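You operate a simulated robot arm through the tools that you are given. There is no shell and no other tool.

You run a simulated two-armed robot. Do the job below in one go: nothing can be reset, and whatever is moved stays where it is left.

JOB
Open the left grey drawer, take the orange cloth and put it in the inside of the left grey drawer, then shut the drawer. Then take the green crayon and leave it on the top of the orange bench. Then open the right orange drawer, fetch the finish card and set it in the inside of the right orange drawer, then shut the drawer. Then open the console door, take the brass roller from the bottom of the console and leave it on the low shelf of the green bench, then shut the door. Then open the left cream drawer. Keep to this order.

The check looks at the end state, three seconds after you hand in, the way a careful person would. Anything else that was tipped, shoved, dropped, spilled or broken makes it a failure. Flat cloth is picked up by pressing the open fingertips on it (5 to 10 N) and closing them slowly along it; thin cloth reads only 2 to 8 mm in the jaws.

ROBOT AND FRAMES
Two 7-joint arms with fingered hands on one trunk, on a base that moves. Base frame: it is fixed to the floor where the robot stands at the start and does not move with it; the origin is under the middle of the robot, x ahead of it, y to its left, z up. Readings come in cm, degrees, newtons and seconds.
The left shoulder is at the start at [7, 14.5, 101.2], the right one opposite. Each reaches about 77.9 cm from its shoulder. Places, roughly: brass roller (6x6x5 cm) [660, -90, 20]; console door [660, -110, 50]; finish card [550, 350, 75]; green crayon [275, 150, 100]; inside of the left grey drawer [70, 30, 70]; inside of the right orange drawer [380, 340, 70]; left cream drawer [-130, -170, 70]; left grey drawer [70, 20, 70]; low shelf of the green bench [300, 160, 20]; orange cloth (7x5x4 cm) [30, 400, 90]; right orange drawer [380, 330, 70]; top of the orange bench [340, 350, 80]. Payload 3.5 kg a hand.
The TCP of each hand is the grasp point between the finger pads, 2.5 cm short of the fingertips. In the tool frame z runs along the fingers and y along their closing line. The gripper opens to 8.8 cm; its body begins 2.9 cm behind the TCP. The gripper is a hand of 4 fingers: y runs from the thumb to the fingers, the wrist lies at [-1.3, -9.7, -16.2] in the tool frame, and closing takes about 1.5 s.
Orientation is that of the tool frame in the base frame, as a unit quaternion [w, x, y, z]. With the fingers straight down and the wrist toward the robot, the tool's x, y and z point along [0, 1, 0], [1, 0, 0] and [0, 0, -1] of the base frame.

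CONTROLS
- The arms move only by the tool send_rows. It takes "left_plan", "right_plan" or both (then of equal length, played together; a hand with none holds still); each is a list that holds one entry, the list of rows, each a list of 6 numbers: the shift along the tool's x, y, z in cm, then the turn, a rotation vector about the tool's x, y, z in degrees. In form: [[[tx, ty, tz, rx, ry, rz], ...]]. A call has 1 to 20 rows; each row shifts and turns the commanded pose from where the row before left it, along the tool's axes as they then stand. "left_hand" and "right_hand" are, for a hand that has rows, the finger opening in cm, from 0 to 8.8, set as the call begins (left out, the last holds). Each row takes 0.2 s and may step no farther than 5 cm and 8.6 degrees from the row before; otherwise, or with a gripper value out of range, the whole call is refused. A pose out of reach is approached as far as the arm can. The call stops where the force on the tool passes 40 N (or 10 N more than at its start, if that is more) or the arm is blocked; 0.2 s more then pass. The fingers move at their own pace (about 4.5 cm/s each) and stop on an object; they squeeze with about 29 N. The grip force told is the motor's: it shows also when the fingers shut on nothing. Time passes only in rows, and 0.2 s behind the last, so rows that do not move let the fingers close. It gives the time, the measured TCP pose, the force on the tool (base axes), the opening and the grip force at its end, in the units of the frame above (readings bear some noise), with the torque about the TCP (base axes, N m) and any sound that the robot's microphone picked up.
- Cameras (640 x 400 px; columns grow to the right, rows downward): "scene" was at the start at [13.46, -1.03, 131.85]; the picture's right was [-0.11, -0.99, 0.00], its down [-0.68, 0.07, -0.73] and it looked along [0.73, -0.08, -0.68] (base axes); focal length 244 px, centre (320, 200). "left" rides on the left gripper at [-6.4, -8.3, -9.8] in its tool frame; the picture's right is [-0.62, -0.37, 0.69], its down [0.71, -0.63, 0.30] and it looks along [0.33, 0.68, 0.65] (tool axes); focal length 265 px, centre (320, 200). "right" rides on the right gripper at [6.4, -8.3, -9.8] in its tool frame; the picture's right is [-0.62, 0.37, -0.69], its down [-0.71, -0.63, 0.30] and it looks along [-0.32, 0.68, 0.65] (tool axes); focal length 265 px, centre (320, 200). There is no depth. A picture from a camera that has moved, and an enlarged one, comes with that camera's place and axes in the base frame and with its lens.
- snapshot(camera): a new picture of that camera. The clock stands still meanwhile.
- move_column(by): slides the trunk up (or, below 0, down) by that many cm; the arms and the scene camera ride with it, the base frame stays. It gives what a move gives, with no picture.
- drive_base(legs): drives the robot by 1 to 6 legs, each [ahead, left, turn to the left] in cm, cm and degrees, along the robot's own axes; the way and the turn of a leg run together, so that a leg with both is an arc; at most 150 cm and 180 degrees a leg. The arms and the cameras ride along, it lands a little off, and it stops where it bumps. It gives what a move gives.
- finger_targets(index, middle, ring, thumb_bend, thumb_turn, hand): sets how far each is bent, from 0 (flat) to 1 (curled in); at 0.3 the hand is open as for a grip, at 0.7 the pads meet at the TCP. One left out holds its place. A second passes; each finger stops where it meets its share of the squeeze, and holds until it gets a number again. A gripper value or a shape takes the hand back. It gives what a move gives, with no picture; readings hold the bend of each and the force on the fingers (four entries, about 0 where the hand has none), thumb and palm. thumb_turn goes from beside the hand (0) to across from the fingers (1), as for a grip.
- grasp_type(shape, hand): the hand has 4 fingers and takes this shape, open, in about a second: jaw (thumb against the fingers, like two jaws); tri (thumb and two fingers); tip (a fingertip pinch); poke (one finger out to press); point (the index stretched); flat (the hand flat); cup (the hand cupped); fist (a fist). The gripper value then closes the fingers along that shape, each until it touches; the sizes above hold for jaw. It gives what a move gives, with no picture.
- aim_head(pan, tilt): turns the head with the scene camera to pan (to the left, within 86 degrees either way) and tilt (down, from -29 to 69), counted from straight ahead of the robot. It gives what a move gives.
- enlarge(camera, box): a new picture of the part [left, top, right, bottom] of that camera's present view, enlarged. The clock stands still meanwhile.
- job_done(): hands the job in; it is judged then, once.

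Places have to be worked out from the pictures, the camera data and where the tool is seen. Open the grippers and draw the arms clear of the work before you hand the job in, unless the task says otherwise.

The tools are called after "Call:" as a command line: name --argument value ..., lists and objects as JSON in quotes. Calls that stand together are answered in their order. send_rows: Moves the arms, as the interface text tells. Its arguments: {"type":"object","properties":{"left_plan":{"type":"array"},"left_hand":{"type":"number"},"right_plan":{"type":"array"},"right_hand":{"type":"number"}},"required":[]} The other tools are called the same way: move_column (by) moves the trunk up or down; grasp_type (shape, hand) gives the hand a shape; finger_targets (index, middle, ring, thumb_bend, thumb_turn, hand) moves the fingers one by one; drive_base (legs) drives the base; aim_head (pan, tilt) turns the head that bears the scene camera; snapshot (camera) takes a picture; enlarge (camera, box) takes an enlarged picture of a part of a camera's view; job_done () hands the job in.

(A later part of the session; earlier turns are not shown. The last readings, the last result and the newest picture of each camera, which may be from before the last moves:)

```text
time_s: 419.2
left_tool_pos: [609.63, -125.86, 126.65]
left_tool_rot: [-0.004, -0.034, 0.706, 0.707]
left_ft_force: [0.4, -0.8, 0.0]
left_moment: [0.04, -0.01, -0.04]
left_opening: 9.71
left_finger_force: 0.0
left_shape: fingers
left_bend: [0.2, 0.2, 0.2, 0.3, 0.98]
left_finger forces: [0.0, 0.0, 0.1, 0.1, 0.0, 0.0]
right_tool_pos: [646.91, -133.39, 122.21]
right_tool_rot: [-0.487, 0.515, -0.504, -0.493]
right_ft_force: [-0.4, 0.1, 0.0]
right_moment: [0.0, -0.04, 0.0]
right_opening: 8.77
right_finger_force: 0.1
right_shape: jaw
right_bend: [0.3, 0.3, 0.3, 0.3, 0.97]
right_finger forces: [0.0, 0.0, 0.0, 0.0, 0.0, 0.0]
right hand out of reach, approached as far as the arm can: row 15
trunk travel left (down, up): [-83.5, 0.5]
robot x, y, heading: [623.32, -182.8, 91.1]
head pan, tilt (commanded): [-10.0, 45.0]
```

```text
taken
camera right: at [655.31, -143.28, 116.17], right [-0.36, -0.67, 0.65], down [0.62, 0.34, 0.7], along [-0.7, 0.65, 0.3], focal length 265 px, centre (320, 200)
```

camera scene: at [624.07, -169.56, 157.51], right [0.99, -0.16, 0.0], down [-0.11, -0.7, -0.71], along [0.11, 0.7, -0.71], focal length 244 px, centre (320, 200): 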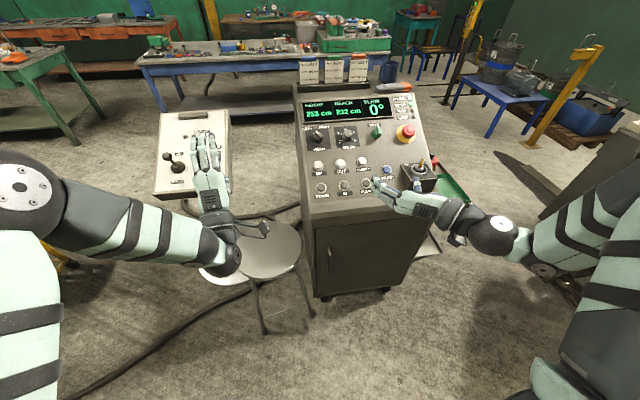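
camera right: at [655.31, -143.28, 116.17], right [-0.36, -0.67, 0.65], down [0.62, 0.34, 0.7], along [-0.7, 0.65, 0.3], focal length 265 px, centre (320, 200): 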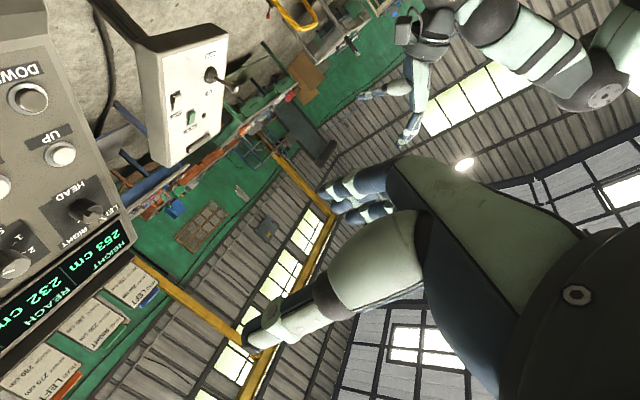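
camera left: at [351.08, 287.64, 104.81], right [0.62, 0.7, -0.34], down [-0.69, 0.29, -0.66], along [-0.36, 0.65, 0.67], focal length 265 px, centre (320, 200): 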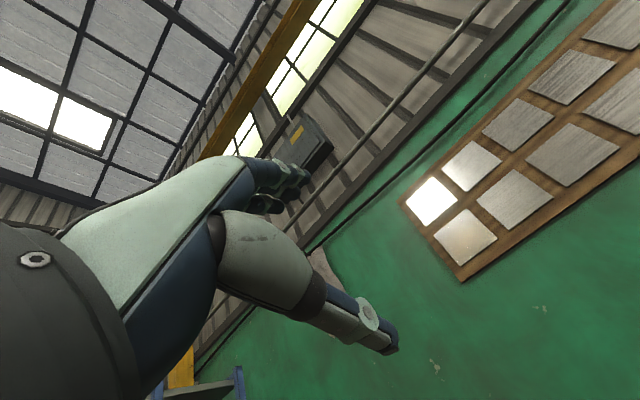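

The trunk moves at most 40 cm per call, so I do it in two moves.

Call:
move_column --by -40

Call:
move_column --by -27

Call:
snapshot --camera "scene"

Call:
snapshot --camera "right"

```text
time_s: 423.0
left_tool_pos: [609.88, -126.2, 86.92]
left_tool_rot: [-0.006, -0.033, 0.706, 0.708]
left_ft_force: [0.1, -0.3, -0.1]
left_moment: [0.0, -0.02, 0.0]
left_opening: 9.7
left_finger_force: 0.1
left_shape: fingers
left_bend: [0.2, 0.2, 0.2, 0.3, 0.98]
left_finger forces: [0.0, 0.0, 0.1, 0.0, 0.0, 0.0]
right_tool_pos: [647.22, -133.58, 82.21]
right_tool_rot: [-0.486, 0.514, -0.505, -0.495]
right_ft_force: [0.3, -0.4, -0.1]
right_moment: [-0.02, 0.0, 0.04]
right_opening: 8.76
right_finger_force: 0.1
right_shape: jaw
right_bend: [0.3, 0.3, 0.3, 0.3, 0.97]
right_finger forces: [0.0, 0.0, 0.0, 0.0, 0.1, 0.0]
trunk travel left (down, up): [-43.5, 40.5]
robot x, y, heading: [622.98, -182.54, 91.2]
head pan, tilt (commanded): [-10.0, 45.0]
```

```text
time_s: 425.8
left_tool_pos: [609.93, -126.14, 59.95]
left_tool_rot: [-0.006, -0.034, 0.706, 0.708]
left_ft_force: [0.0, -0.1, -1.0]
left_moment: [-0.02, 0.03, 0.01]
left_opening: 9.72
left_finger_force: 0.1
left_shape: fingers
left_bend: [0.2, 0.2, 0.2, 0.3, 0.98]
left_finger forces: [0.0, 0.0, 0.1, 0.1, 0.1, 0.0]
right_tool_pos: [647.24, -133.68, 55.21]
right_tool_rot: [-0.485, 0.514, -0.505, -0.495]
right_ft_force: [0.6, -0.9, 0.2]
right_moment: [-0.01, 0.01, -0.01]
right_opening: 8.75
right_finger_force: 0.0
right_shape: jaw
right_bend: [0.3, 0.3, 0.3, 0.3, 0.97]
right_finger forces: [0.1, 0.0, 0.0, 0.1, 0.0, 0.0]
trunk travel left (down, up): [-16.5, 67.5]
robot x, y, heading: [623.22, -182.62, 90.6]
head pan, tilt (commanded): [-10.0, 45.0]
```

```text
taken
camera scene: at [624.49, -169.89, 90.54], right [0.99, -0.16, 0.0], down [-0.11, -0.7, -0.71], along [0.11, 0.7, -0.71], focal length 244 px, centre (320, 200)
```

scene: 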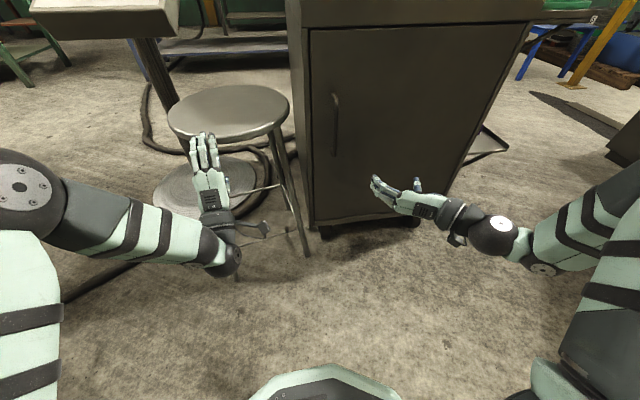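

```text
taken
camera right: at [655.59, -143.53, 49.18], right [-0.35, -0.68, 0.65], down [0.63, 0.34, 0.7], along [-0.69, 0.65, 0.3], focal length 265 px, centre (320, 200)
```

right: 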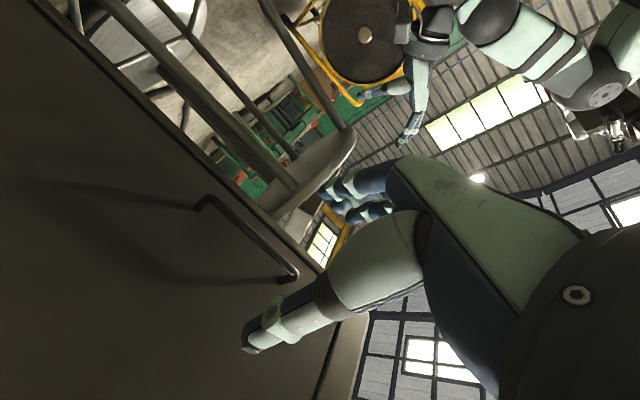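

I zoom in on the handle from the scene camera for a finer fix.

Call:
enlarge --camera "scene" --box '[290, 70, 450, 170]'

Call:
enlarge --camera "right" --box '[180, 170, 372, 290]'

```text
4.00 times, centred on (370, 120) of scene
camera zoom: at [624.49, -169.89, 90.54], right [0.99, -0.16, 0.0], down [-0.11, -0.7, -0.71], along [0.11, 0.7, -0.71], focal length 974 px, centre (120, 520)
```

zoom: 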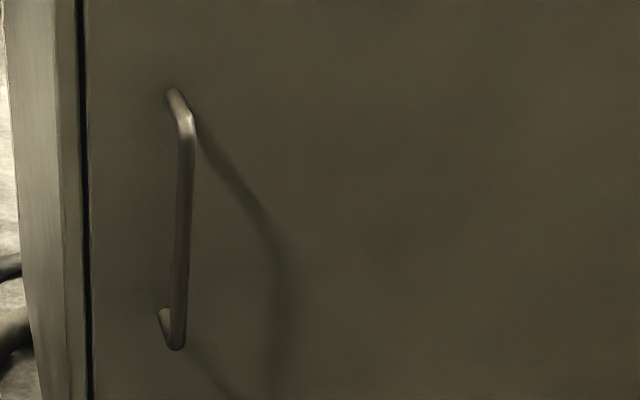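

```text
3.33 times, centred on (276, 230) of right
camera zoom: at [655.59, -143.53, 49.18], right [-0.35, -0.68, 0.65], down [0.63, 0.34, 0.7], along [-0.69, 0.65, 0.3], focal length 885 px, centre (467, 100)
```

zoom: 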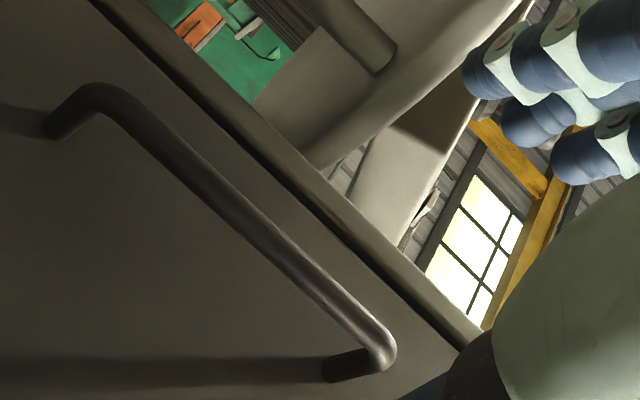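

Handle bar: x≈637.7, y≈−112, z 49–65. I line the right hand up with it and advance to 6 cm short.

Call:
send_rows --right_plan '[[[-0.9, 3.2, 0, 0, 0, 0], [-0.9, 3.2, 0, 0, 0, 0], [0, 3.1, 0, 0, 0, 0], [0, 0, 3, 0, 0, 0], [0, 0, 3, 0, 0, 0], [0, 0, 3, 0, 0, 0], [0, 0, 3, 0, 0, 0], [0, 0, 3, 0, 0, 0]]]'

Call:
snapshot --camera "scene"

Call:
snapshot --camera "right"

```text
time_s: 427.6
left_tool_pos: [609.97, -126.12, 59.95]
left_tool_rot: [-0.005, -0.033, 0.706, 0.708]
left_ft_force: [-0.2, 0.2, -0.1]
left_moment: [-0.02, 0.0, 0.0]
left_opening: 9.72
left_finger_force: 0.0
left_shape: fingers
left_bend: [0.2, 0.2, 0.2, 0.3, 0.98]
left_finger forces: [0.0, 0.0, 0.0, 0.0, 0.0, 0.1]
right_tool_pos: [637.51, -118.44, 56.85]
right_tool_rot: [-0.486, 0.514, -0.505, -0.494]
right_ft_force: [0.7, 0.9, -0.1]
right_moment: [-0.01, 0.02, 0.0]
right_opening: 8.78
right_finger_force: 0.0
right_shape: jaw
right_bend: [0.3, 0.3, 0.3, 0.3, 0.97]
right_finger forces: [0.1, 0.0, 0.0, 0.0, 0.1, 0.0]
right hand out of reach, approached as far as the arm can: row 3
trunk travel left (down, up): [-16.5, 67.5]
robot x, y, heading: [622.8, -182.71, 90.8]
head pan, tilt (commanded): [-10.0, 45.0]
```

```text
taken
camera scene: at [624.49, -169.87, 90.54], right [0.99, -0.16, 0.0], down [-0.11, -0.7, -0.71], along [0.11, 0.7, -0.71], focal length 244 px, centre (320, 200)
```

scene: 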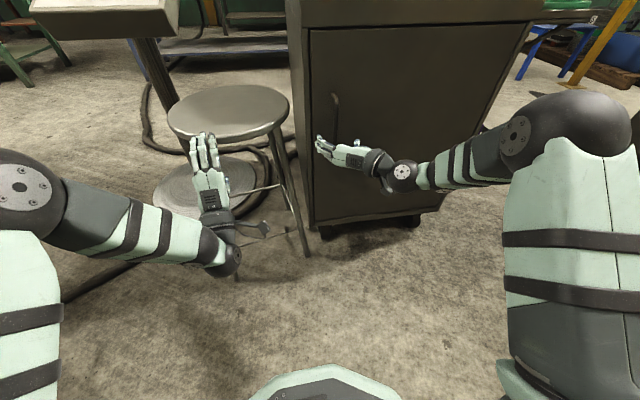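

```text
taken
camera right: at [645.93, -128.3, 50.79], right [-0.35, -0.68, 0.65], down [0.63, 0.34, 0.7], along [-0.69, 0.65, 0.3], focal length 265 px, centre (320, 200)
```

right: 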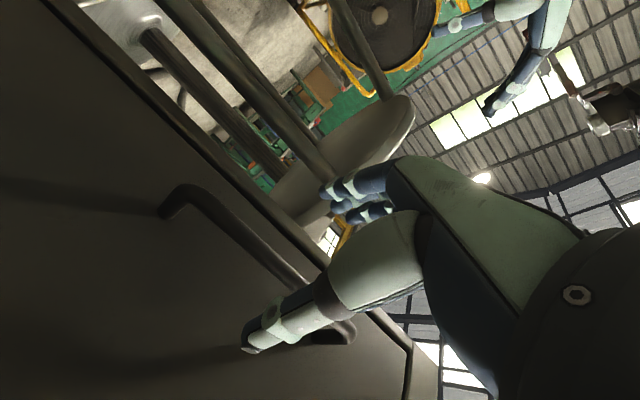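

The bar projects exactly 6 cm ahead of the TCP, laterally centred. I advance 6.8 cm and hook the fingers.

Call:
send_rows --right_plan '[[[0, 0, 2.5, 0, 0, 0], [0, 0, 2.3, 0, 0, 0], [0, 0, 2, 0, 0, 0]]]'

Call:
snapshot --camera "right"

```text
time_s: 428.4
left_tool_pos: [609.9, -126.15, 59.99]
left_tool_rot: [-0.007, -0.033, 0.706, 0.708]
left_ft_force: [-0.8, 0.9, 0.5]
left_moment: [0.02, -0.02, 0.01]
left_opening: 9.71
left_finger_force: 0.1
left_shape: fingers
left_bend: [0.2, 0.2, 0.2, 0.3, 0.98]
left_finger forces: [0.0, 0.0, 0.1, 0.0, 0.0, 0.1]
right_tool_pos: [637.39, -111.63, 56.47]
right_tool_rot: [-0.485, 0.513, -0.506, -0.496]
right_ft_force: [-0.6, 0.4, 0.2]
right_moment: [0.03, -0.02, 0.0]
right_opening: 8.76
right_finger_force: 0.0
right_shape: jaw
right_bend: [0.3, 0.3, 0.3, 0.3, 0.97]
right_finger forces: [0.1, 0.0, 0.0, 0.0, 0.0, 0.0]
trunk travel left (down, up): [-16.5, 67.5]
robot x, y, heading: [623.08, -182.63, 91.1]
head pan, tilt (commanded): [-10.0, 45.0]
```

```text
taken
camera right: at [645.8, -121.52, 50.4], right [-0.35, -0.67, 0.65], down [0.63, 0.34, 0.7], along [-0.69, 0.65, 0.3], focal length 265 px, centre (320, 200)
```

right: 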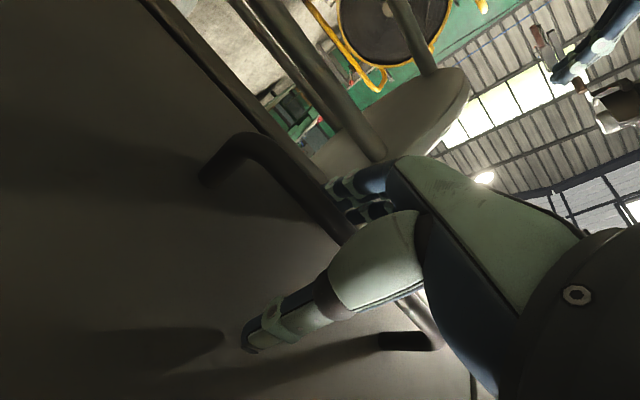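

The bar is inside the hand. I curl the right fingers around it.

Call:
finger_targets --hand "right" --index 1.0 --middle 1.0 --ring 1.0

Call:
snapshot --camera "right"

```text
time_s: 429.4
left_tool_pos: [610.04, -125.97, 59.92]
left_tool_rot: [-0.005, -0.032, 0.706, 0.708]
left_ft_force: [0.7, -0.4, -0.7]
left_moment: [0.03, 0.0, 0.03]
left_opening: 9.7
left_finger_force: 0.0
left_shape: fingers
left_bend: [0.2, 0.2, 0.2, 0.3, 0.98]
left_finger forces: [0.0, 0.1, 0.0, 0.0, 0.0, 0.0]
right_tool_pos: [637.66, -111.71, 56.41]
right_tool_rot: [-0.486, 0.512, -0.507, -0.494]
right_ft_force: [4.5, 0.6, -1.7]
right_moment: [-0.53, 0.19, -1.37]
right_opening: 4.34
right_finger_force: 43.4
right_shape: fingers
right_bend: [0.95, 0.95, 0.96, 0.29, 0.98]
right_finger forces: [16.2, 11.1, 18.2, 0.0, 42.2, 0.0]
trunk travel left (down, up): [-16.5, 67.5]
robot x, y, heading: [623.15, -182.56, 90.8]
head pan, tilt (commanded): [-10.0, 45.0]
```

```text
taken
camera right: at [645.96, -121.55, 50.37], right [-0.36, -0.67, 0.65], down [0.63, 0.34, 0.7], along [-0.69, 0.66, 0.3], focal length 265 px, centre (320, 200)
```

right: 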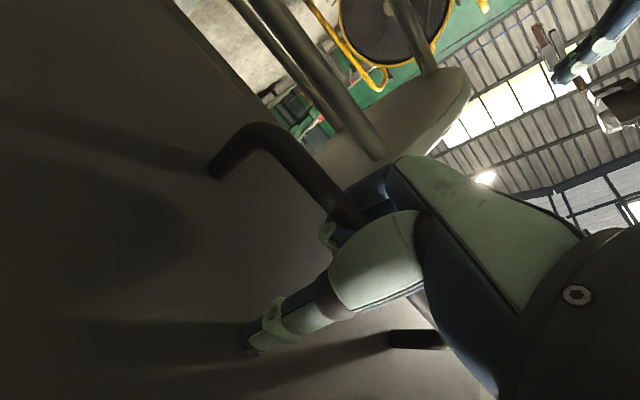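

Firm hook on the door handle. I pull along the door's arc (hinge ≈ [688, −106]), turning the hand with the door, first 20°.

Call:
send_rows --right_plan '[[[0, -0.15, -1.7, -2, 0, 0], [0, -0.25, -2.6, -3, 0, 0], [0, -0.3, -2.6, -3, 0, 0], [0, -0.35, -3.4, -4, 0, 0], [0, -0.35, -3.4, -4, 0, 0], [0, -0.35, -3.4, -4, 0, 0]]]'

Call:
snapshot --camera "scene"

Call:
snapshot --camera "right"

```text
time_s: 430.8
left_tool_pos: [609.93, -126.09, 59.73]
left_tool_rot: [-0.006, -0.033, 0.707, 0.707]
left_ft_force: [0.4, -0.7, -0.5]
left_moment: [-0.02, -0.02, 0.04]
left_opening: 9.69
left_finger_force: 0.0
left_shape: fingers
left_bend: [0.2, 0.2, 0.2, 0.3, 0.98]
left_finger forces: [0.0, 0.0, 0.0, 0.0, 0.0, 0.0]
right_tool_pos: [641.96, -128.09, 56.79]
right_tool_rot: [-0.386, 0.592, -0.414, -0.573]
right_ft_force: [-3.7, -5.8, -23.3]
right_moment: [-0.05, 0.05, -1.4]
right_opening: 4.4
right_finger_force: 36.4
right_shape: fingers
right_bend: [0.96, 0.97, 0.97, 0.32, 0.97]
right_finger forces: [12.4, 6.7, 17.4, 0.1, 36.2, 0.0]
trunk travel left (down, up): [-16.5, 67.5]
robot x, y, heading: [623.29, -182.47, 91.0]
head pan, tilt (commanded): [-10.0, 45.0]
```

```text
taken
camera scene: at [624.52, -169.68, 90.48], right [0.99, -0.16, 0.0], down [-0.11, -0.7, -0.71], along [0.11, 0.7, -0.71], focal length 244 px, centre (320, 200)
```

scene: 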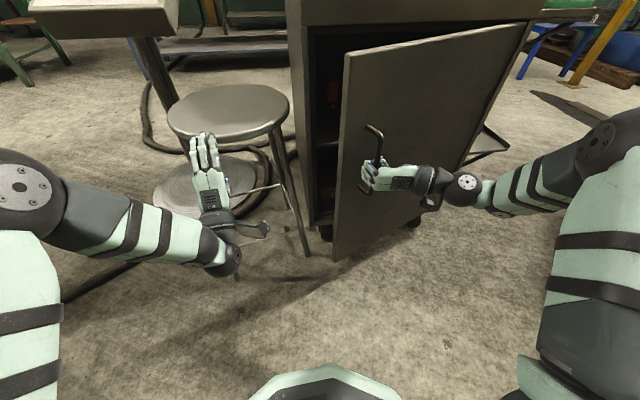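

```text
taken
camera right: at [653.15, -134.44, 50.67], right [-0.1, -0.75, 0.66], down [0.48, 0.54, 0.69], along [-0.87, 0.38, 0.3], focal length 265 px, centre (320, 200)
```

right: 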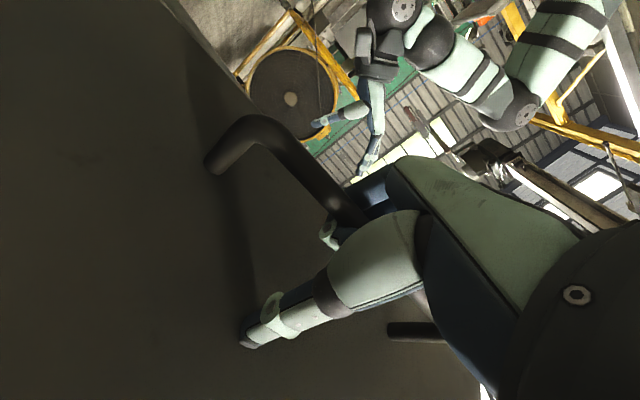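

The door swings open smoothly (~20°). I continue the arc, easing a slight vertical load.

Call:
send_rows --right_plan '[[[0.15, -0.35, -3.4, -4, 0, 0], [0.15, -0.35, -3.4, -4, 0, 0], [0.1, -0.35, -3.4, -4, 0, 0], [0, -0.35, -3.4, -4, 0, 0], [0, -0.35, -3.4, -4, 0, 0]]]'

Call:
snapshot --camera "scene"

```text
time_s: 432.0
left_tool_pos: [610.15, -126.0, 59.73]
left_tool_rot: [-0.008, -0.032, 0.707, 0.707]
left_ft_force: [-0.7, -0.2, 0.9]
left_moment: [0.04, -0.01, 0.0]
left_opening: 9.73
left_finger_force: 0.2
left_shape: fingers
left_bend: [0.2, 0.2, 0.2, 0.3, 0.98]
left_finger forces: [0.0, 0.1, 0.1, 0.0, 0.0, 0.1]
right_tool_pos: [651.73, -142.09, 56.79]
right_tool_rot: [-0.281, 0.648, -0.309, -0.637]
right_ft_force: [16.0, 18.7, -14.6]
right_moment: [-0.26, 0.12, -0.01]
right_opening: 4.45
right_finger_force: 32.9
right_shape: fingers
right_bend: [0.95, 0.97, 0.97, 0.31, 0.96]
right_finger forces: [17.5, 12.7, 15.2, 0.0, 20.0, 0.0]
trunk travel left (down, up): [-16.5, 67.5]
robot x, y, heading: [623.03, -182.79, 90.7]
head pan, tilt (commanded): [-10.0, 45.0]
```

```text
taken
camera scene: at [624.77, -169.57, 90.5], right [0.99, -0.16, 0.0], down [-0.11, -0.7, -0.7], along [0.11, 0.7, -0.71], focal length 244 px, centre (320, 200)
```

scene: 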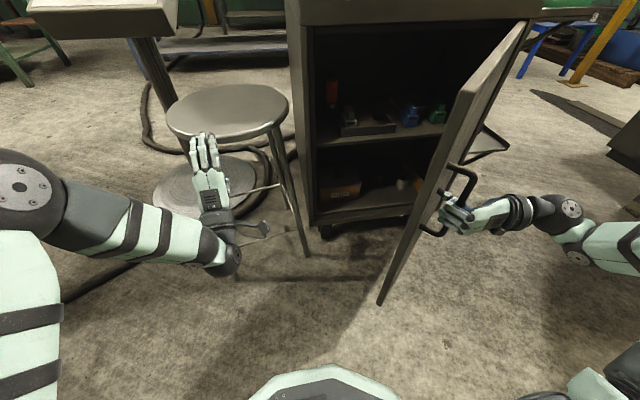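

The door is ~45° open and I can see inside: a mid shelf and a bottom with a small brass item. There's a pull toward the hinge, so I tighten the arc slightly and go on.

Call:
send_rows --right_plan '[[[0, -0.8, -3.2, -4, 0, 0], [0, -0.5, -3.2, -4, 0, 0], [0, -0.45, -3.2, -4, 0, 0], [0, -0.45, -3.2, -4, 0, 0], [0, -0.45, -3.2, -4, 0, 0]]]'

Call:
snapshot --camera "scene"

```text
time_s: 433.2
left_tool_pos: [609.91, -126.27, 60.08]
left_tool_rot: [-0.006, -0.033, 0.705, 0.709]
left_ft_force: [-0.3, -0.6, -0.1]
left_moment: [0.02, -0.02, -0.03]
left_opening: 9.7
left_finger_force: 0.0
left_shape: fingers
left_bend: [0.2, 0.2, 0.2, 0.3, 0.98]
left_finger forces: [0.0, 0.1, 0.1, 0.1, 0.1, 0.0]
right_tool_pos: [665.29, -149.81, 57.19]
right_tool_rot: [-0.164, 0.688, -0.189, -0.681]
right_ft_force: [-8.7, -28.0, -4.8]
right_moment: [-0.05, -0.43, -1.67]
right_opening: 4.57
right_finger_force: 30.0
right_shape: fingers
right_bend: [0.97, 0.98, 0.98, 0.33, 0.95]
right_finger forces: [7.9, 2.7, 24.7, 0.1, 24.9, 0.1]
right hand out of reach, approached as far as the arm can: row 2
trunk travel left (down, up): [-16.5, 67.5]
robot x, y, heading: [623.07, -182.5, 91.0]
head pan, tilt (commanded): [-10.0, 45.0]
```

```text
taken
camera scene: at [624.43, -170.1, 90.59], right [0.99, -0.16, 0.0], down [-0.11, -0.7, -0.71], along [0.11, 0.7, -0.71], focal length 244 px, centre (320, 200)
```

scene: 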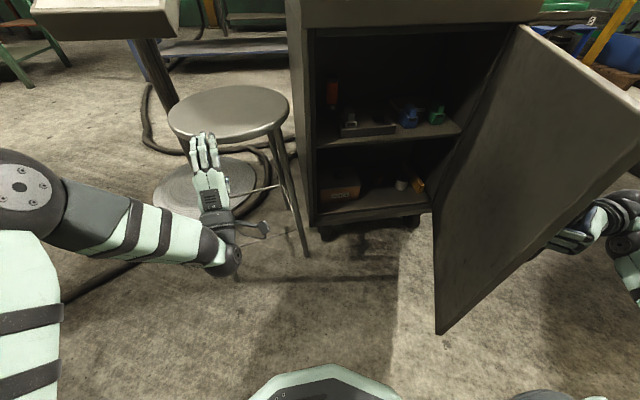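

The door stands at ~62°. I zoom into the console's bottom compartment to find the brass roller.

Call:
enlarge --camera "scene" --box '[300, 120, 460, 220]'

Call:
snapshot --camera "right"

```text
4.00 times, centred on (380, 170) of scene
camera zoom: at [624.43, -170.1, 90.59], right [0.99, -0.16, 0.0], down [-0.11, -0.7, -0.71], along [0.11, 0.7, -0.71], focal length 974 px, centre (80, 320)
```

zoom: 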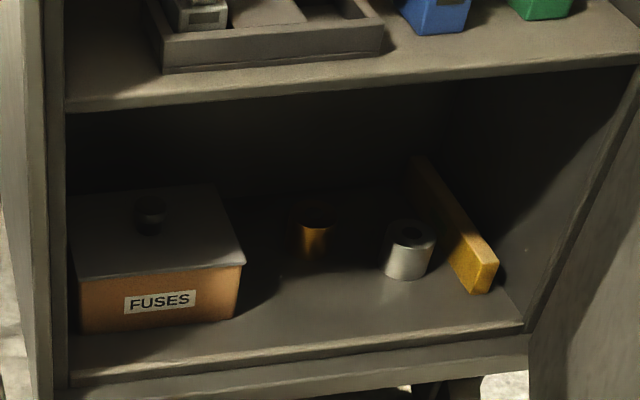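

```text
taken
camera right: at [677.66, -147.43, 50.74], right [0.43, -0.63, 0.64], down [0.04, 0.73, 0.69], along [-0.9, -0.27, 0.33], focal length 265 px, centre (320, 200)
```

right: 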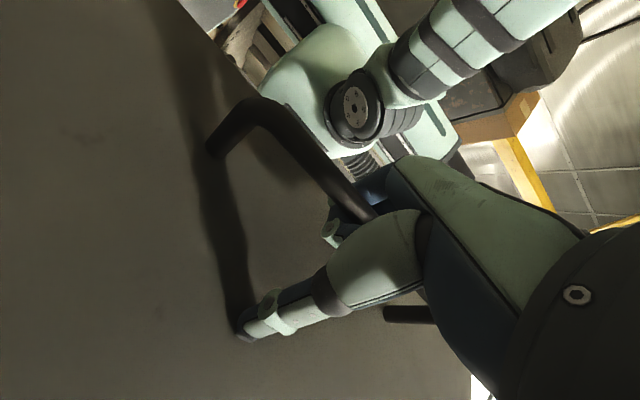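

The brass roller stands near [663, −90, 20], between a FUSES box and a steel roller. The door is open enough from my side; I release the handle and draw the hand off the bar.

Call:
finger_targets --hand "right" --index 0.2 --middle 0.2 --ring 0.2

Call:
send_rows --right_plan '[[[0, 0, -1.5, 0, 0, 0], [0, 0, -1.5, 0, 0, 0], [0, 0, -1.5, 0, 0, 0], [0, 0, -1.5, 0, 0, 0]]]'

Call:
snapshot --camera "right"

Call:
snapshot --camera "scene"

```text
time_s: 434.2
left_tool_pos: [610.02, -126.14, 60.02]
left_tool_rot: [-0.006, -0.032, 0.706, 0.708]
left_ft_force: [0.2, 0.1, 0.4]
left_moment: [0.0, -0.03, 0.0]
left_opening: 9.69
left_finger_force: 0.0
left_shape: fingers
left_bend: [0.2, 0.2, 0.2, 0.3, 0.98]
left_finger forces: [0.1, 0.0, 0.1, 0.0, 0.0, 0.1]
right_tool_pos: [665.14, -149.58, 57.2]
right_tool_rot: [-0.163, 0.688, -0.19, -0.682]
right_ft_force: [0.8, 0.3, -0.5]
right_moment: [-0.02, -0.01, -0.02]
right_opening: 9.65
right_finger_force: 0.0
right_shape: fingers
right_bend: [0.2, 0.2, 0.2, 0.3, 0.97]
right_finger forces: [0.1, 0.0, 0.0, 0.0, 0.0, 0.0]
trunk travel left (down, up): [-16.5, 67.5]
robot x, y, heading: [623.15, -183.26, 91.1]
head pan, tilt (commanded): [-10.0, 45.0]
```

```text
time_s: 435.2
left_tool_pos: [609.96, -126.18, 59.8]
left_tool_rot: [-0.006, -0.033, 0.706, 0.708]
left_ft_force: [0.5, -0.1, -0.1]
left_moment: [-0.02, -0.01, -0.02]
left_opening: 9.72
left_finger_force: 0.0
left_shape: fingers
left_bend: [0.2, 0.2, 0.2, 0.3, 0.98]
left_finger forces: [0.0, 0.0, 0.1, 0.1, 0.1, 0.0]
right_tool_pos: [666.33, -151.91, 57.55]
right_tool_rot: [-0.164, 0.687, -0.19, -0.682]
right_ft_force: [0.7, -0.3, -0.1]
right_moment: [-0.01, 0.02, -0.01]
right_opening: 9.67
right_finger_force: 0.0
right_shape: fingers
right_bend: [0.2, 0.2, 0.2, 0.3, 0.98]
right_finger forces: [0.0, 0.1, 0.0, 0.0, 0.0, 0.0]
right hand out of reach, approached as far as the arm can: row 2, 3, 4
trunk travel left (down, up): [-16.5, 67.5]
robot x, y, heading: [623.31, -182.93, 90.8]
head pan, tilt (commanded): [-10.0, 45.0]
```

```text
taken
camera right: at [678.79, -149.56, 50.97], right [0.43, -0.63, 0.64], down [0.04, 0.73, 0.69], along [-0.9, -0.27, 0.34], focal length 265 px, centre (320, 200)
```

right: 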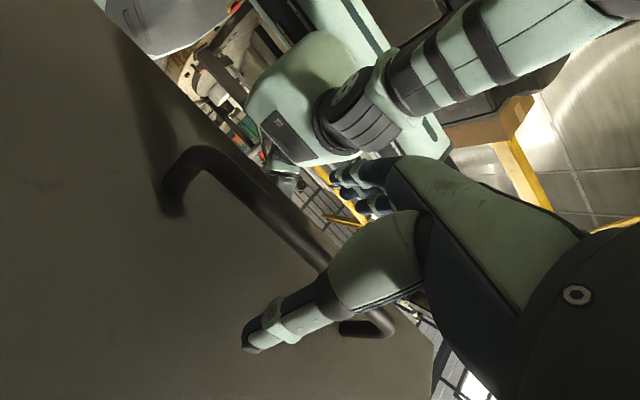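

```text
taken
camera scene: at [624.49, -169.88, 90.54], right [0.99, -0.16, 0.0], down [-0.11, -0.7, -0.71], along [0.11, 0.7, -0.71], focal length 244 px, centre (320, 200)
```

scene: 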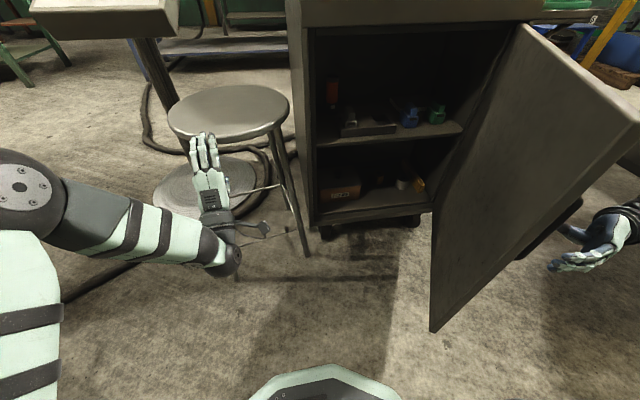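

The arm is at its limit, so I use the base: ease right/back off the bar, turn right 20° to swing the hand behind the door's edge, then slide left.

Call:
drive_base --legs '[[-3, -5, 0]]'

Call:
snapshot --camera "right"

Call:
drive_base --legs '[[0, 0, -20]]'

Call:
snapshot --camera "scene"

```text
time_s: 436.1
left_tool_pos: [615.19, -128.9, 59.87]
left_tool_rot: [-0.005, -0.034, 0.706, 0.708]
left_ft_force: [-0.9, -0.7, 0.0]
left_moment: [-0.01, 0.04, -0.01]
left_opening: 9.7
left_finger_force: 0.2
left_shape: fingers
left_bend: [0.2, 0.2, 0.2, 0.3, 0.98]
left_finger forces: [0.1, 0.0, 0.1, 0.0, 0.0, 0.1]
right_tool_pos: [671.42, -154.83, 57.53]
right_tool_rot: [-0.164, 0.687, -0.192, -0.682]
right_ft_force: [0.1, 0.3, 0.0]
right_moment: [0.02, 0.01, 0.0]
right_opening: 9.66
right_finger_force: 0.1
right_shape: fingers
right_bend: [0.2, 0.2, 0.2, 0.3, 0.98]
right_finger forces: [0.0, 0.1, 0.1, 0.1, 0.1, 0.0]
trunk travel left (down, up): [-16.5, 67.5]
robot x, y, heading: [628.16, -185.55, 90.8]
head pan, tilt (commanded): [-10.0, 45.0]
```

```text
taken
camera right: at [683.91, -152.57, 50.94], right [0.43, -0.64, 0.64], down [0.04, 0.73, 0.69], along [-0.9, -0.27, 0.34], focal length 265 px, centre (320, 200)
```

right: 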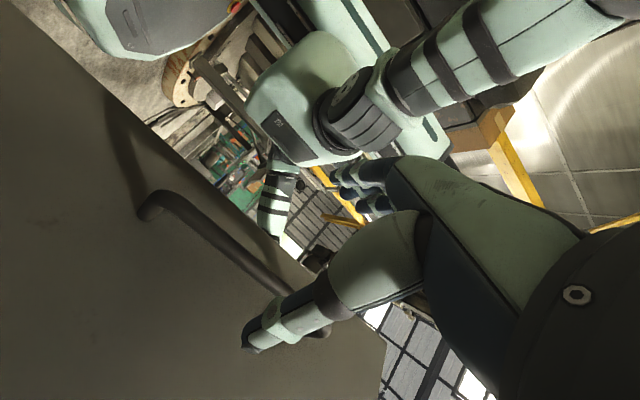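

```text
time_s: 437.6
left_tool_pos: [635.47, -127.97, 59.91]
left_tool_rot: [0.119, 0.092, 0.7, 0.698]
left_ft_force: [-0.4, 0.0, -0.8]
left_moment: [-0.01, 0.02, 0.01]
left_opening: 9.72
left_finger_force: 0.0
left_shape: fingers
left_bend: [0.2, 0.2, 0.2, 0.3, 0.98]
left_finger forces: [0.0, 0.0, 0.0, 0.0, 0.0, 0.0]
right_tool_pos: [679.36, -171.67, 57.47]
right_tool_rot: [-0.282, 0.643, -0.309, -0.642]
right_ft_force: [0.4, -0.4, 0.1]
right_moment: [-0.03, 0.0, 0.01]
right_opening: 9.68
right_finger_force: 0.0
right_shape: fingers
right_bend: [0.2, 0.2, 0.2, 0.3, 0.98]
right_finger forces: [0.0, 0.1, 0.0, 0.0, 0.0, 0.0]
trunk travel left (down, up): [-16.5, 67.5]
robot x, y, heading: [627.72, -185.7, 70.5]
head pan, tilt (commanded): [-10.0, 45.0]
```

```text
taken
camera scene: at [633.99, -174.04, 90.54], right [0.87, -0.49, 0.0], down [-0.35, -0.62, -0.71], along [0.35, 0.62, -0.71], focal length 244 px, centre (320, 200)
```

scene: 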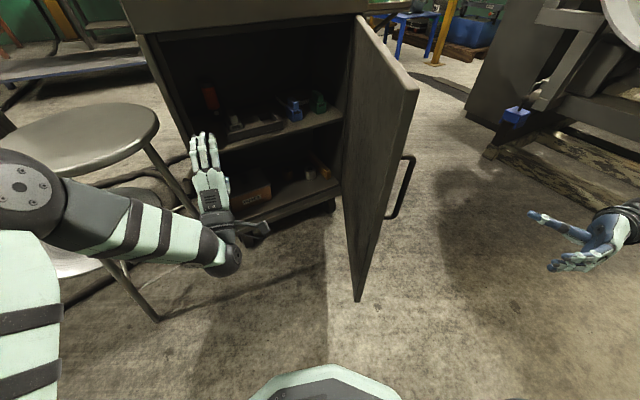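

The hand is well clear of the door now. I slide left 35 cm and turn back to face the console.

Call:
drive_base --legs '[[-11, 33, 0], [0, 0, 20]]'

Call:
snapshot --camera "scene"

```text
time_s: 440.9
left_tool_pos: [581.99, -128.42, 60.03]
left_tool_rot: [0.008, -0.02, 0.705, 0.708]
left_ft_force: [-0.3, -0.6, 0.3]
left_moment: [-0.03, -0.02, -0.01]
left_opening: 9.73
left_finger_force: 0.0
left_shape: fingers
left_bend: [0.2, 0.2, 0.2, 0.3, 0.98]
left_finger forces: [0.0, 0.0, 0.0, 0.0, 0.1, 0.1]
right_tool_pos: [637.71, -156.5, 57.45]
right_tool_rot: [-0.181, 0.682, -0.208, -0.677]
right_ft_force: [0.2, -0.2, 0.4]
right_moment: [0.02, -0.01, 0.0]
right_opening: 9.66
right_finger_force: 0.0
right_shape: fingers
right_bend: [0.2, 0.2, 0.2, 0.3, 0.98]
right_finger forces: [0.0, 0.0, 0.0, 0.0, 0.0, 0.0]
trunk travel left (down, up): [-16.5, 67.5]
robot x, y, heading: [593.32, -185.41, 88.8]
head pan, tilt (commanded): [-10.0, 45.0]
stopped in leg 2: the robot was blocked; the commanded pose is now the measured one
```

```text
taken
camera scene: at [594.92, -172.69, 90.56], right [0.98, -0.2, 0.0], down [-0.14, -0.69, -0.71], along [0.14, 0.69, -0.71], focal length 244 px, centre (320, 200)
```

scene: 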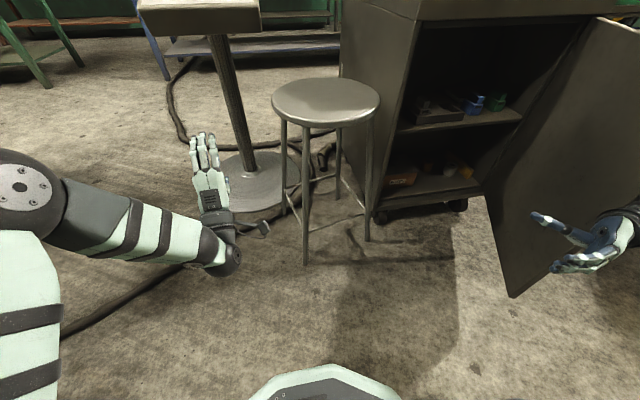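

The turn stopped just short — my right forearm met the door's edge region. I slide further left 15 cm to clear it, then straighten the hand.

Call:
drive_base --legs '[[0, 15, 0]]'

Call:
snapshot --camera "scene"

Call:
snapshot --camera "right"

```text
time_s: 442.3
left_tool_pos: [566.74, -127.97, 59.93]
left_tool_rot: [0.006, -0.022, 0.706, 0.708]
left_ft_force: [0.3, 0.1, 0.5]
left_moment: [0.0, -0.01, 0.02]
left_opening: 9.72
left_finger_force: 0.1
left_shape: fingers
left_bend: [0.2, 0.2, 0.2, 0.3, 0.98]
left_finger forces: [0.0, 0.0, 0.1, 0.0, 0.0, 0.1]
right_tool_pos: [622.55, -155.83, 57.27]
right_tool_rot: [-0.178, 0.682, -0.206, -0.679]
right_ft_force: [-0.2, -0.1, -0.3]
right_moment: [-0.01, 0.0, 0.0]
right_opening: 9.67
right_finger_force: 0.0
right_shape: fingers
right_bend: [0.2, 0.2, 0.2, 0.3, 0.98]
right_finger forces: [0.0, 0.0, 0.1, 0.0, 0.0, 0.0]
trunk travel left (down, up): [-16.5, 67.5]
robot x, y, heading: [577.82, -184.6, 89.0]
head pan, tilt (commanded): [-10.0, 45.0]
```

```text
taken
camera scene: at [579.98, -172.26, 90.54], right [0.98, -0.19, 0.0], down [-0.14, -0.69, -0.71], along [0.14, 0.69, -0.71], focal length 244 px, centre (320, 200)
```

scene: 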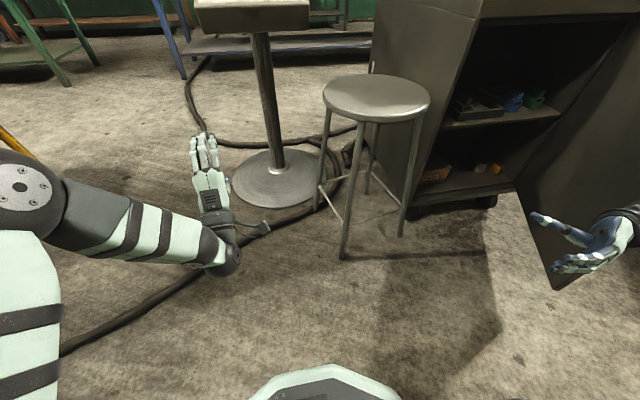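

```text
taken
camera right: at [635.17, -154.24, 50.77], right [0.4, -0.65, 0.65], down [0.08, 0.73, 0.68], along [-0.91, -0.23, 0.34], focal length 265 px, centre (320, 200)
```

right: 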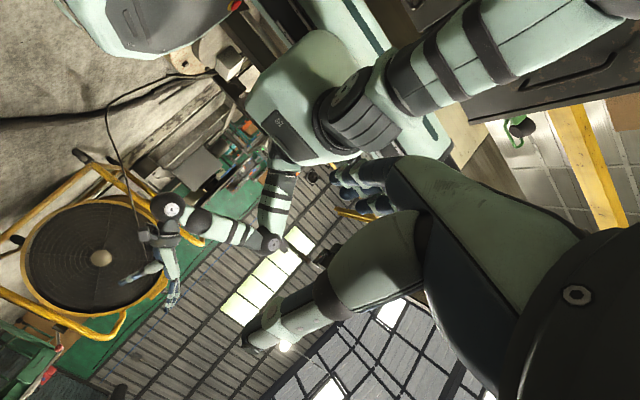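

Now there's room. I rotate the right hand back to face forward, then return it toward fingers-down for the pick.

Call:
send_rows --right_plan '[[[0, 1.5, 1.5, 7.5, 0, 0], [0, 1.5, 1.5, 7.5, 0, 0], [0, 1.5, 1.5, 7.5, 0, 0], [0, 1.5, 1.5, 7.5, 0, 0], [0, 1.5, 1.5, 7.5, 0, 0], [0, 1.5, 1.5, 7.5, 0, 0], [0, 1.5, 1.5, 7.5, 0, 0], [0, 1.5, 1.5, 7.5, 0, 0]]]' --right_hand 8.8

Call:
snapshot --camera "scene"

```text
time_s: 444.1
left_tool_pos: [566.83, -128.08, 59.88]
left_tool_rot: [0.006, -0.022, 0.706, 0.708]
left_ft_force: [-0.1, -0.6, 0.1]
left_moment: [-0.01, 0.01, -0.01]
left_opening: 9.71
left_finger_force: 0.1
left_shape: fingers
left_bend: [0.2, 0.2, 0.2, 0.3, 0.98]
left_finger forces: [0.1, 0.0, 0.0, 0.0, 0.0, 0.0]
right_tool_pos: [611.9, -155.42, 57.41]
right_tool_rot: [-0.4, 0.582, -0.424, -0.567]
right_ft_force: [-0.6, -0.7, 0.1]
right_moment: [-0.01, -0.01, -0.01]
right_opening: 8.79
right_finger_force: 0.1
right_shape: jaw
right_bend: [0.3, 0.3, 0.3, 0.3, 0.98]
right_finger forces: [0.1, 0.1, 0.1, 0.0, 0.1, 0.0]
right hand out of reach, approached as far as the arm can: row 6, 7, 8
trunk travel left (down, up): [-16.5, 67.5]
robot x, y, heading: [578.24, -185.08, 89.2]
head pan, tilt (commanded): [-10.0, 45.0]
```

```text
taken
camera scene: at [579.99, -172.26, 90.54], right [0.98, -0.19, 0.0], down [-0.14, -0.69, -0.71], along [0.14, 0.69, -0.71], focal length 244 px, centre (320, 200)
```

scene: 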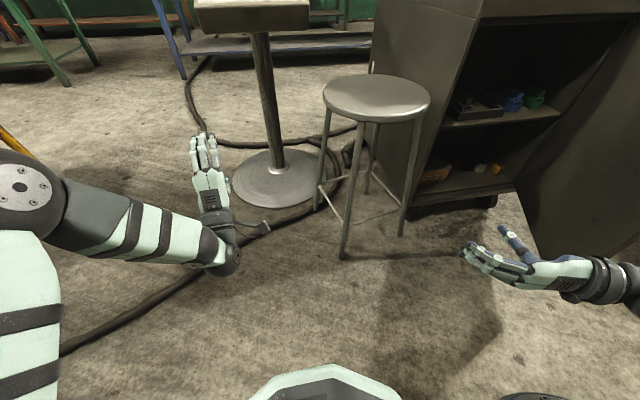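

I extend the hand forward while finishing the yaw, then tilt it to fingers-down.

Call:
send_rows --right_plan '[[[0, -1.2, 3.6, 4, 0, 0], [0, -1, 3.6, 4, 0, 0], [0, -0.7, 3.6, 4, 0, 0], [0, -0.5, 3.6, 4, 0, 0], [0, -0.2, 3.6, 4, 0, 0]]]'

Call:
send_rows --right_plan '[[[0, 0, 0, 4.62, 4.62, 4.62], [0, 0, 0, 4.62, 4.62, 4.62], [0, 0, 0, 4.62, 4.62, 4.62], [0, 0, 0, 4.62, 4.62, 4.62], [0, 0, 0, 4.62, 4.62, 4.62], [0, 0, 0, 4.62, 4.62, 4.62], [0, 0, 0, 4.62, 4.62, 4.62], [0, 0, 0, 4.62, 4.62, 4.62], [0, 0, 0, 4.62, 4.62, 4.62], [0, 0, 0, 4.62, 4.62, 4.62], [0, 0, 0, 4.62, 4.62, 4.62], [0, 0, 0, 4.62, 4.62, 4.62], [0, 0, 0, 4.62, 4.62, 4.62]]]'

Call:
snapshot --camera "scene"

```text
time_s: 445.3
left_tool_pos: [566.99, -128.11, 59.83]
left_tool_rot: [0.005, -0.022, 0.706, 0.708]
left_ft_force: [0.0, -0.3, 0.3]
left_moment: [0.01, 0.01, 0.02]
left_opening: 9.7
left_finger_force: 0.0
left_shape: fingers
left_bend: [0.2, 0.2, 0.2, 0.3, 0.98]
left_finger forces: [0.0, 0.1, 0.1, 0.0, 0.1, 0.1]
right_tool_pos: [612.22, -136.99, 56.6]
right_tool_rot: [0.495, -0.504, 0.516, 0.484]
right_ft_force: [-0.4, 0.6, 0.8]
right_moment: [-0.01, 0.0, -0.01]
right_opening: 8.81
right_finger_force: 0.0
right_shape: jaw
right_bend: [0.3, 0.3, 0.3, 0.3, 0.98]
right_finger forces: [0.0, 0.0, 0.0, 0.0, 0.1, 0.0]
trunk travel left (down, up): [-16.5, 67.5]
robot x, y, heading: [578.11, -184.73, 88.9]
head pan, tilt (commanded): [-10.0, 45.0]
```

```text
time_s: 448.1
left_tool_pos: [566.8, -128.07, 59.9]
left_tool_rot: [0.005, -0.023, 0.706, 0.708]
left_ft_force: [0.2, -0.5, 0.5]
left_moment: [0.0, -0.03, -0.01]
left_opening: 9.7
left_finger_force: 0.1
left_shape: fingers
left_bend: [0.2, 0.2, 0.2, 0.3, 0.98]
left_finger forces: [0.0, 0.0, 0.0, 0.0, 0.0, 0.1]
right_tool_pos: [612.23, -137.14, 56.43]
right_tool_rot: [0.08, -0.07, 0.993, 0.059]
right_ft_force: [-0.4, 0.1, -0.1]
right_moment: [-0.01, -0.02, 0.03]
right_opening: 8.77
right_finger_force: 0.0
right_shape: jaw
right_bend: [0.3, 0.3, 0.3, 0.3, 0.98]
right_finger forces: [0.0, 0.1, 0.1, 0.0, 0.1, 0.0]
trunk travel left (down, up): [-16.5, 67.5]
robot x, y, heading: [578.08, -185.03, 89.1]
head pan, tilt (commanded): [-10.0, 45.0]
```

```text
taken
camera scene: at [579.98, -172.25, 90.54], right [0.98, -0.19, 0.0], down [-0.14, -0.69, -0.71], along [0.14, 0.69, -0.71], focal length 244 px, centre (320, 200)
```

scene: 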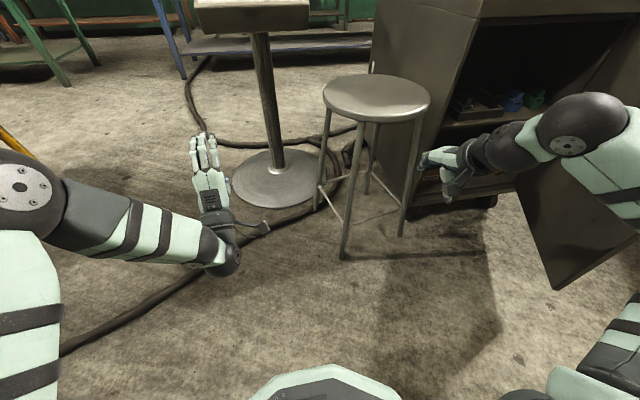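

Plan for the roller: enter the bottom compartment low with fingers tilted forward-down. First I must lift the left hand so it passes above the stool; I try raising it 27 cm.

Call:
send_rows --left_plan '[[[0, 3, 0, 0, 0, 0], [0, 3, 0, 0, 0, 0], [0, 3, 0, 0, 0, 0], [0, 3, 0, 0, 0, 0], [0, 3, 0, 0, 0, 0], [0, 3, 0, 0, 0, 0], [0, 3, 0, 0, 0, 0], [0, 3, 0, 0, 0, 0], [0, 3, 0, 0, 0, 0]]]'

Call:
snapshot --camera "scene"

```text
time_s: 450.1
left_tool_pos: [565.94, -128.17, 86.75]
left_tool_rot: [0.006, -0.021, 0.706, 0.708]
left_ft_force: [0.8, -0.2, 0.0]
left_moment: [0.01, 0.0, -0.01]
left_opening: 9.69
left_finger_force: 0.0
left_shape: fingers
left_bend: [0.2, 0.2, 0.2, 0.3, 0.98]
left_finger forces: [0.0, 0.1, 0.0, 0.0, 0.0, 0.0]
right_tool_pos: [612.11, -137.05, 56.59]
right_tool_rot: [0.08, -0.071, 0.993, 0.06]
right_ft_force: [0.3, -0.3, -0.1]
right_moment: [0.04, 0.04, 0.05]
right_opening: 8.76
right_finger_force: 0.0
right_shape: jaw
right_bend: [0.3, 0.3, 0.3, 0.3, 0.98]
right_finger forces: [0.1, 0.1, 0.1, 0.0, 0.0, 0.1]
trunk travel left (down, up): [-16.5, 67.5]
robot x, y, heading: [578.06, -185.1, 88.8]
head pan, tilt (commanded): [-10.0, 45.0]
```

```text
taken
camera scene: at [579.99, -172.26, 90.54], right [0.98, -0.19, 0.0], down [-0.14, -0.69, -0.71], along [0.14, 0.69, -0.71], focal length 244 px, centre (320, 200)
```

scene: 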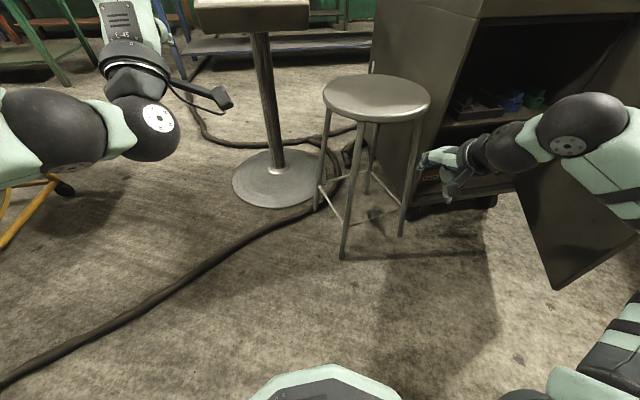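

It rises freely. A bit more height for margin, then I set the right hand's tilt and lower the trunk fully.

Call:
send_rows --left_plan '[[[0, 3, 0, 0, 0, 0], [0, 3, 0, 0, 0, 0], [0, 3, 0, 0, 0, 0]]]' --right_plan '[[[0, 0, 0, -5, 4, 4.6], [0, 0, 0, -5, 4, 4.6], [0, 0, 0, 0, 0, 0]]]'

Call:
move_column --by -16

Call:
snapshot --camera "scene"

```text
time_s: 450.9
left_tool_pos: [565.73, -128.17, 95.73]
left_tool_rot: [0.005, -0.021, 0.706, 0.707]
left_ft_force: [-0.3, 0.2, 0.7]
left_moment: [-0.03, 0.04, 0.02]
left_opening: 9.72
left_finger_force: 0.0
left_shape: fingers
left_bend: [0.2, 0.2, 0.2, 0.3, 0.98]
left_finger forces: [0.0, 0.1, 0.1, 0.1, 0.1, 0.0]
right_tool_pos: [612.12, -137.11, 56.51]
right_tool_rot: [-0.002, -0.002, 0.989, 0.147]
right_ft_force: [-0.6, -0.7, -0.2]
right_moment: [0.02, -0.01, -0.01]
right_opening: 8.77
right_finger_force: 0.0
right_shape: jaw
right_bend: [0.3, 0.3, 0.3, 0.3, 0.98]
right_finger forces: [0.1, 0.1, 0.0, 0.1, 0.0, 0.0]
trunk travel left (down, up): [-16.5, 67.5]
robot x, y, heading: [578.25, -184.87, 89.2]
head pan, tilt (commanded): [-10.0, 45.0]
```

```text
time_s: 452.8
left_tool_pos: [565.66, -128.12, 79.7]
left_tool_rot: [0.006, -0.022, 0.706, 0.708]
left_ft_force: [-0.3, 0.3, 0.0]
left_moment: [-0.02, 0.0, 0.02]
left_opening: 9.71
left_finger_force: 0.1
left_shape: fingers
left_bend: [0.2, 0.2, 0.2, 0.3, 0.98]
left_finger forces: [0.0, 0.1, 0.0, 0.0, 0.0, 0.1]
right_tool_pos: [612.17, -137.02, 40.4]
right_tool_rot: [-0.001, -0.002, 0.989, 0.147]
right_ft_force: [-0.2, 0.4, -0.6]
right_moment: [0.01, 0.01, -0.05]
right_opening: 8.81
right_finger_force: 0.0
right_shape: jaw
right_bend: [0.3, 0.3, 0.3, 0.3, 0.98]
right_finger forces: [0.0, 0.0, 0.0, 0.1, 0.0, 0.0]
trunk travel left (down, up): [-0.5, 83.5]
robot x, y, heading: [578.13, -185.02, 89.0]
head pan, tilt (commanded): [-10.0, 45.0]
```

```text
taken
camera scene: at [579.99, -172.26, 74.55], right [0.98, -0.19, 0.0], down [-0.14, -0.69, -0.71], along [0.14, 0.69, -0.71], focal length 244 px, centre (320, 200)
```

scene: 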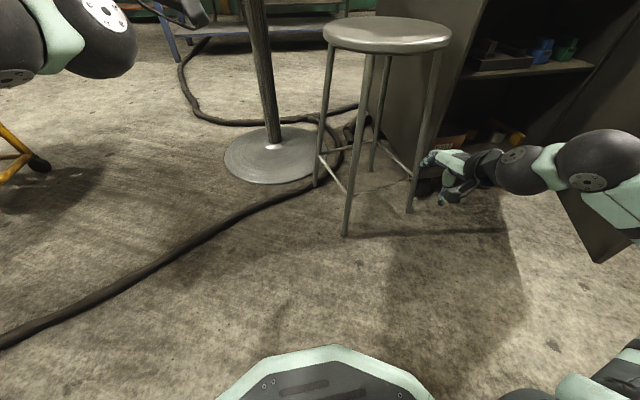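

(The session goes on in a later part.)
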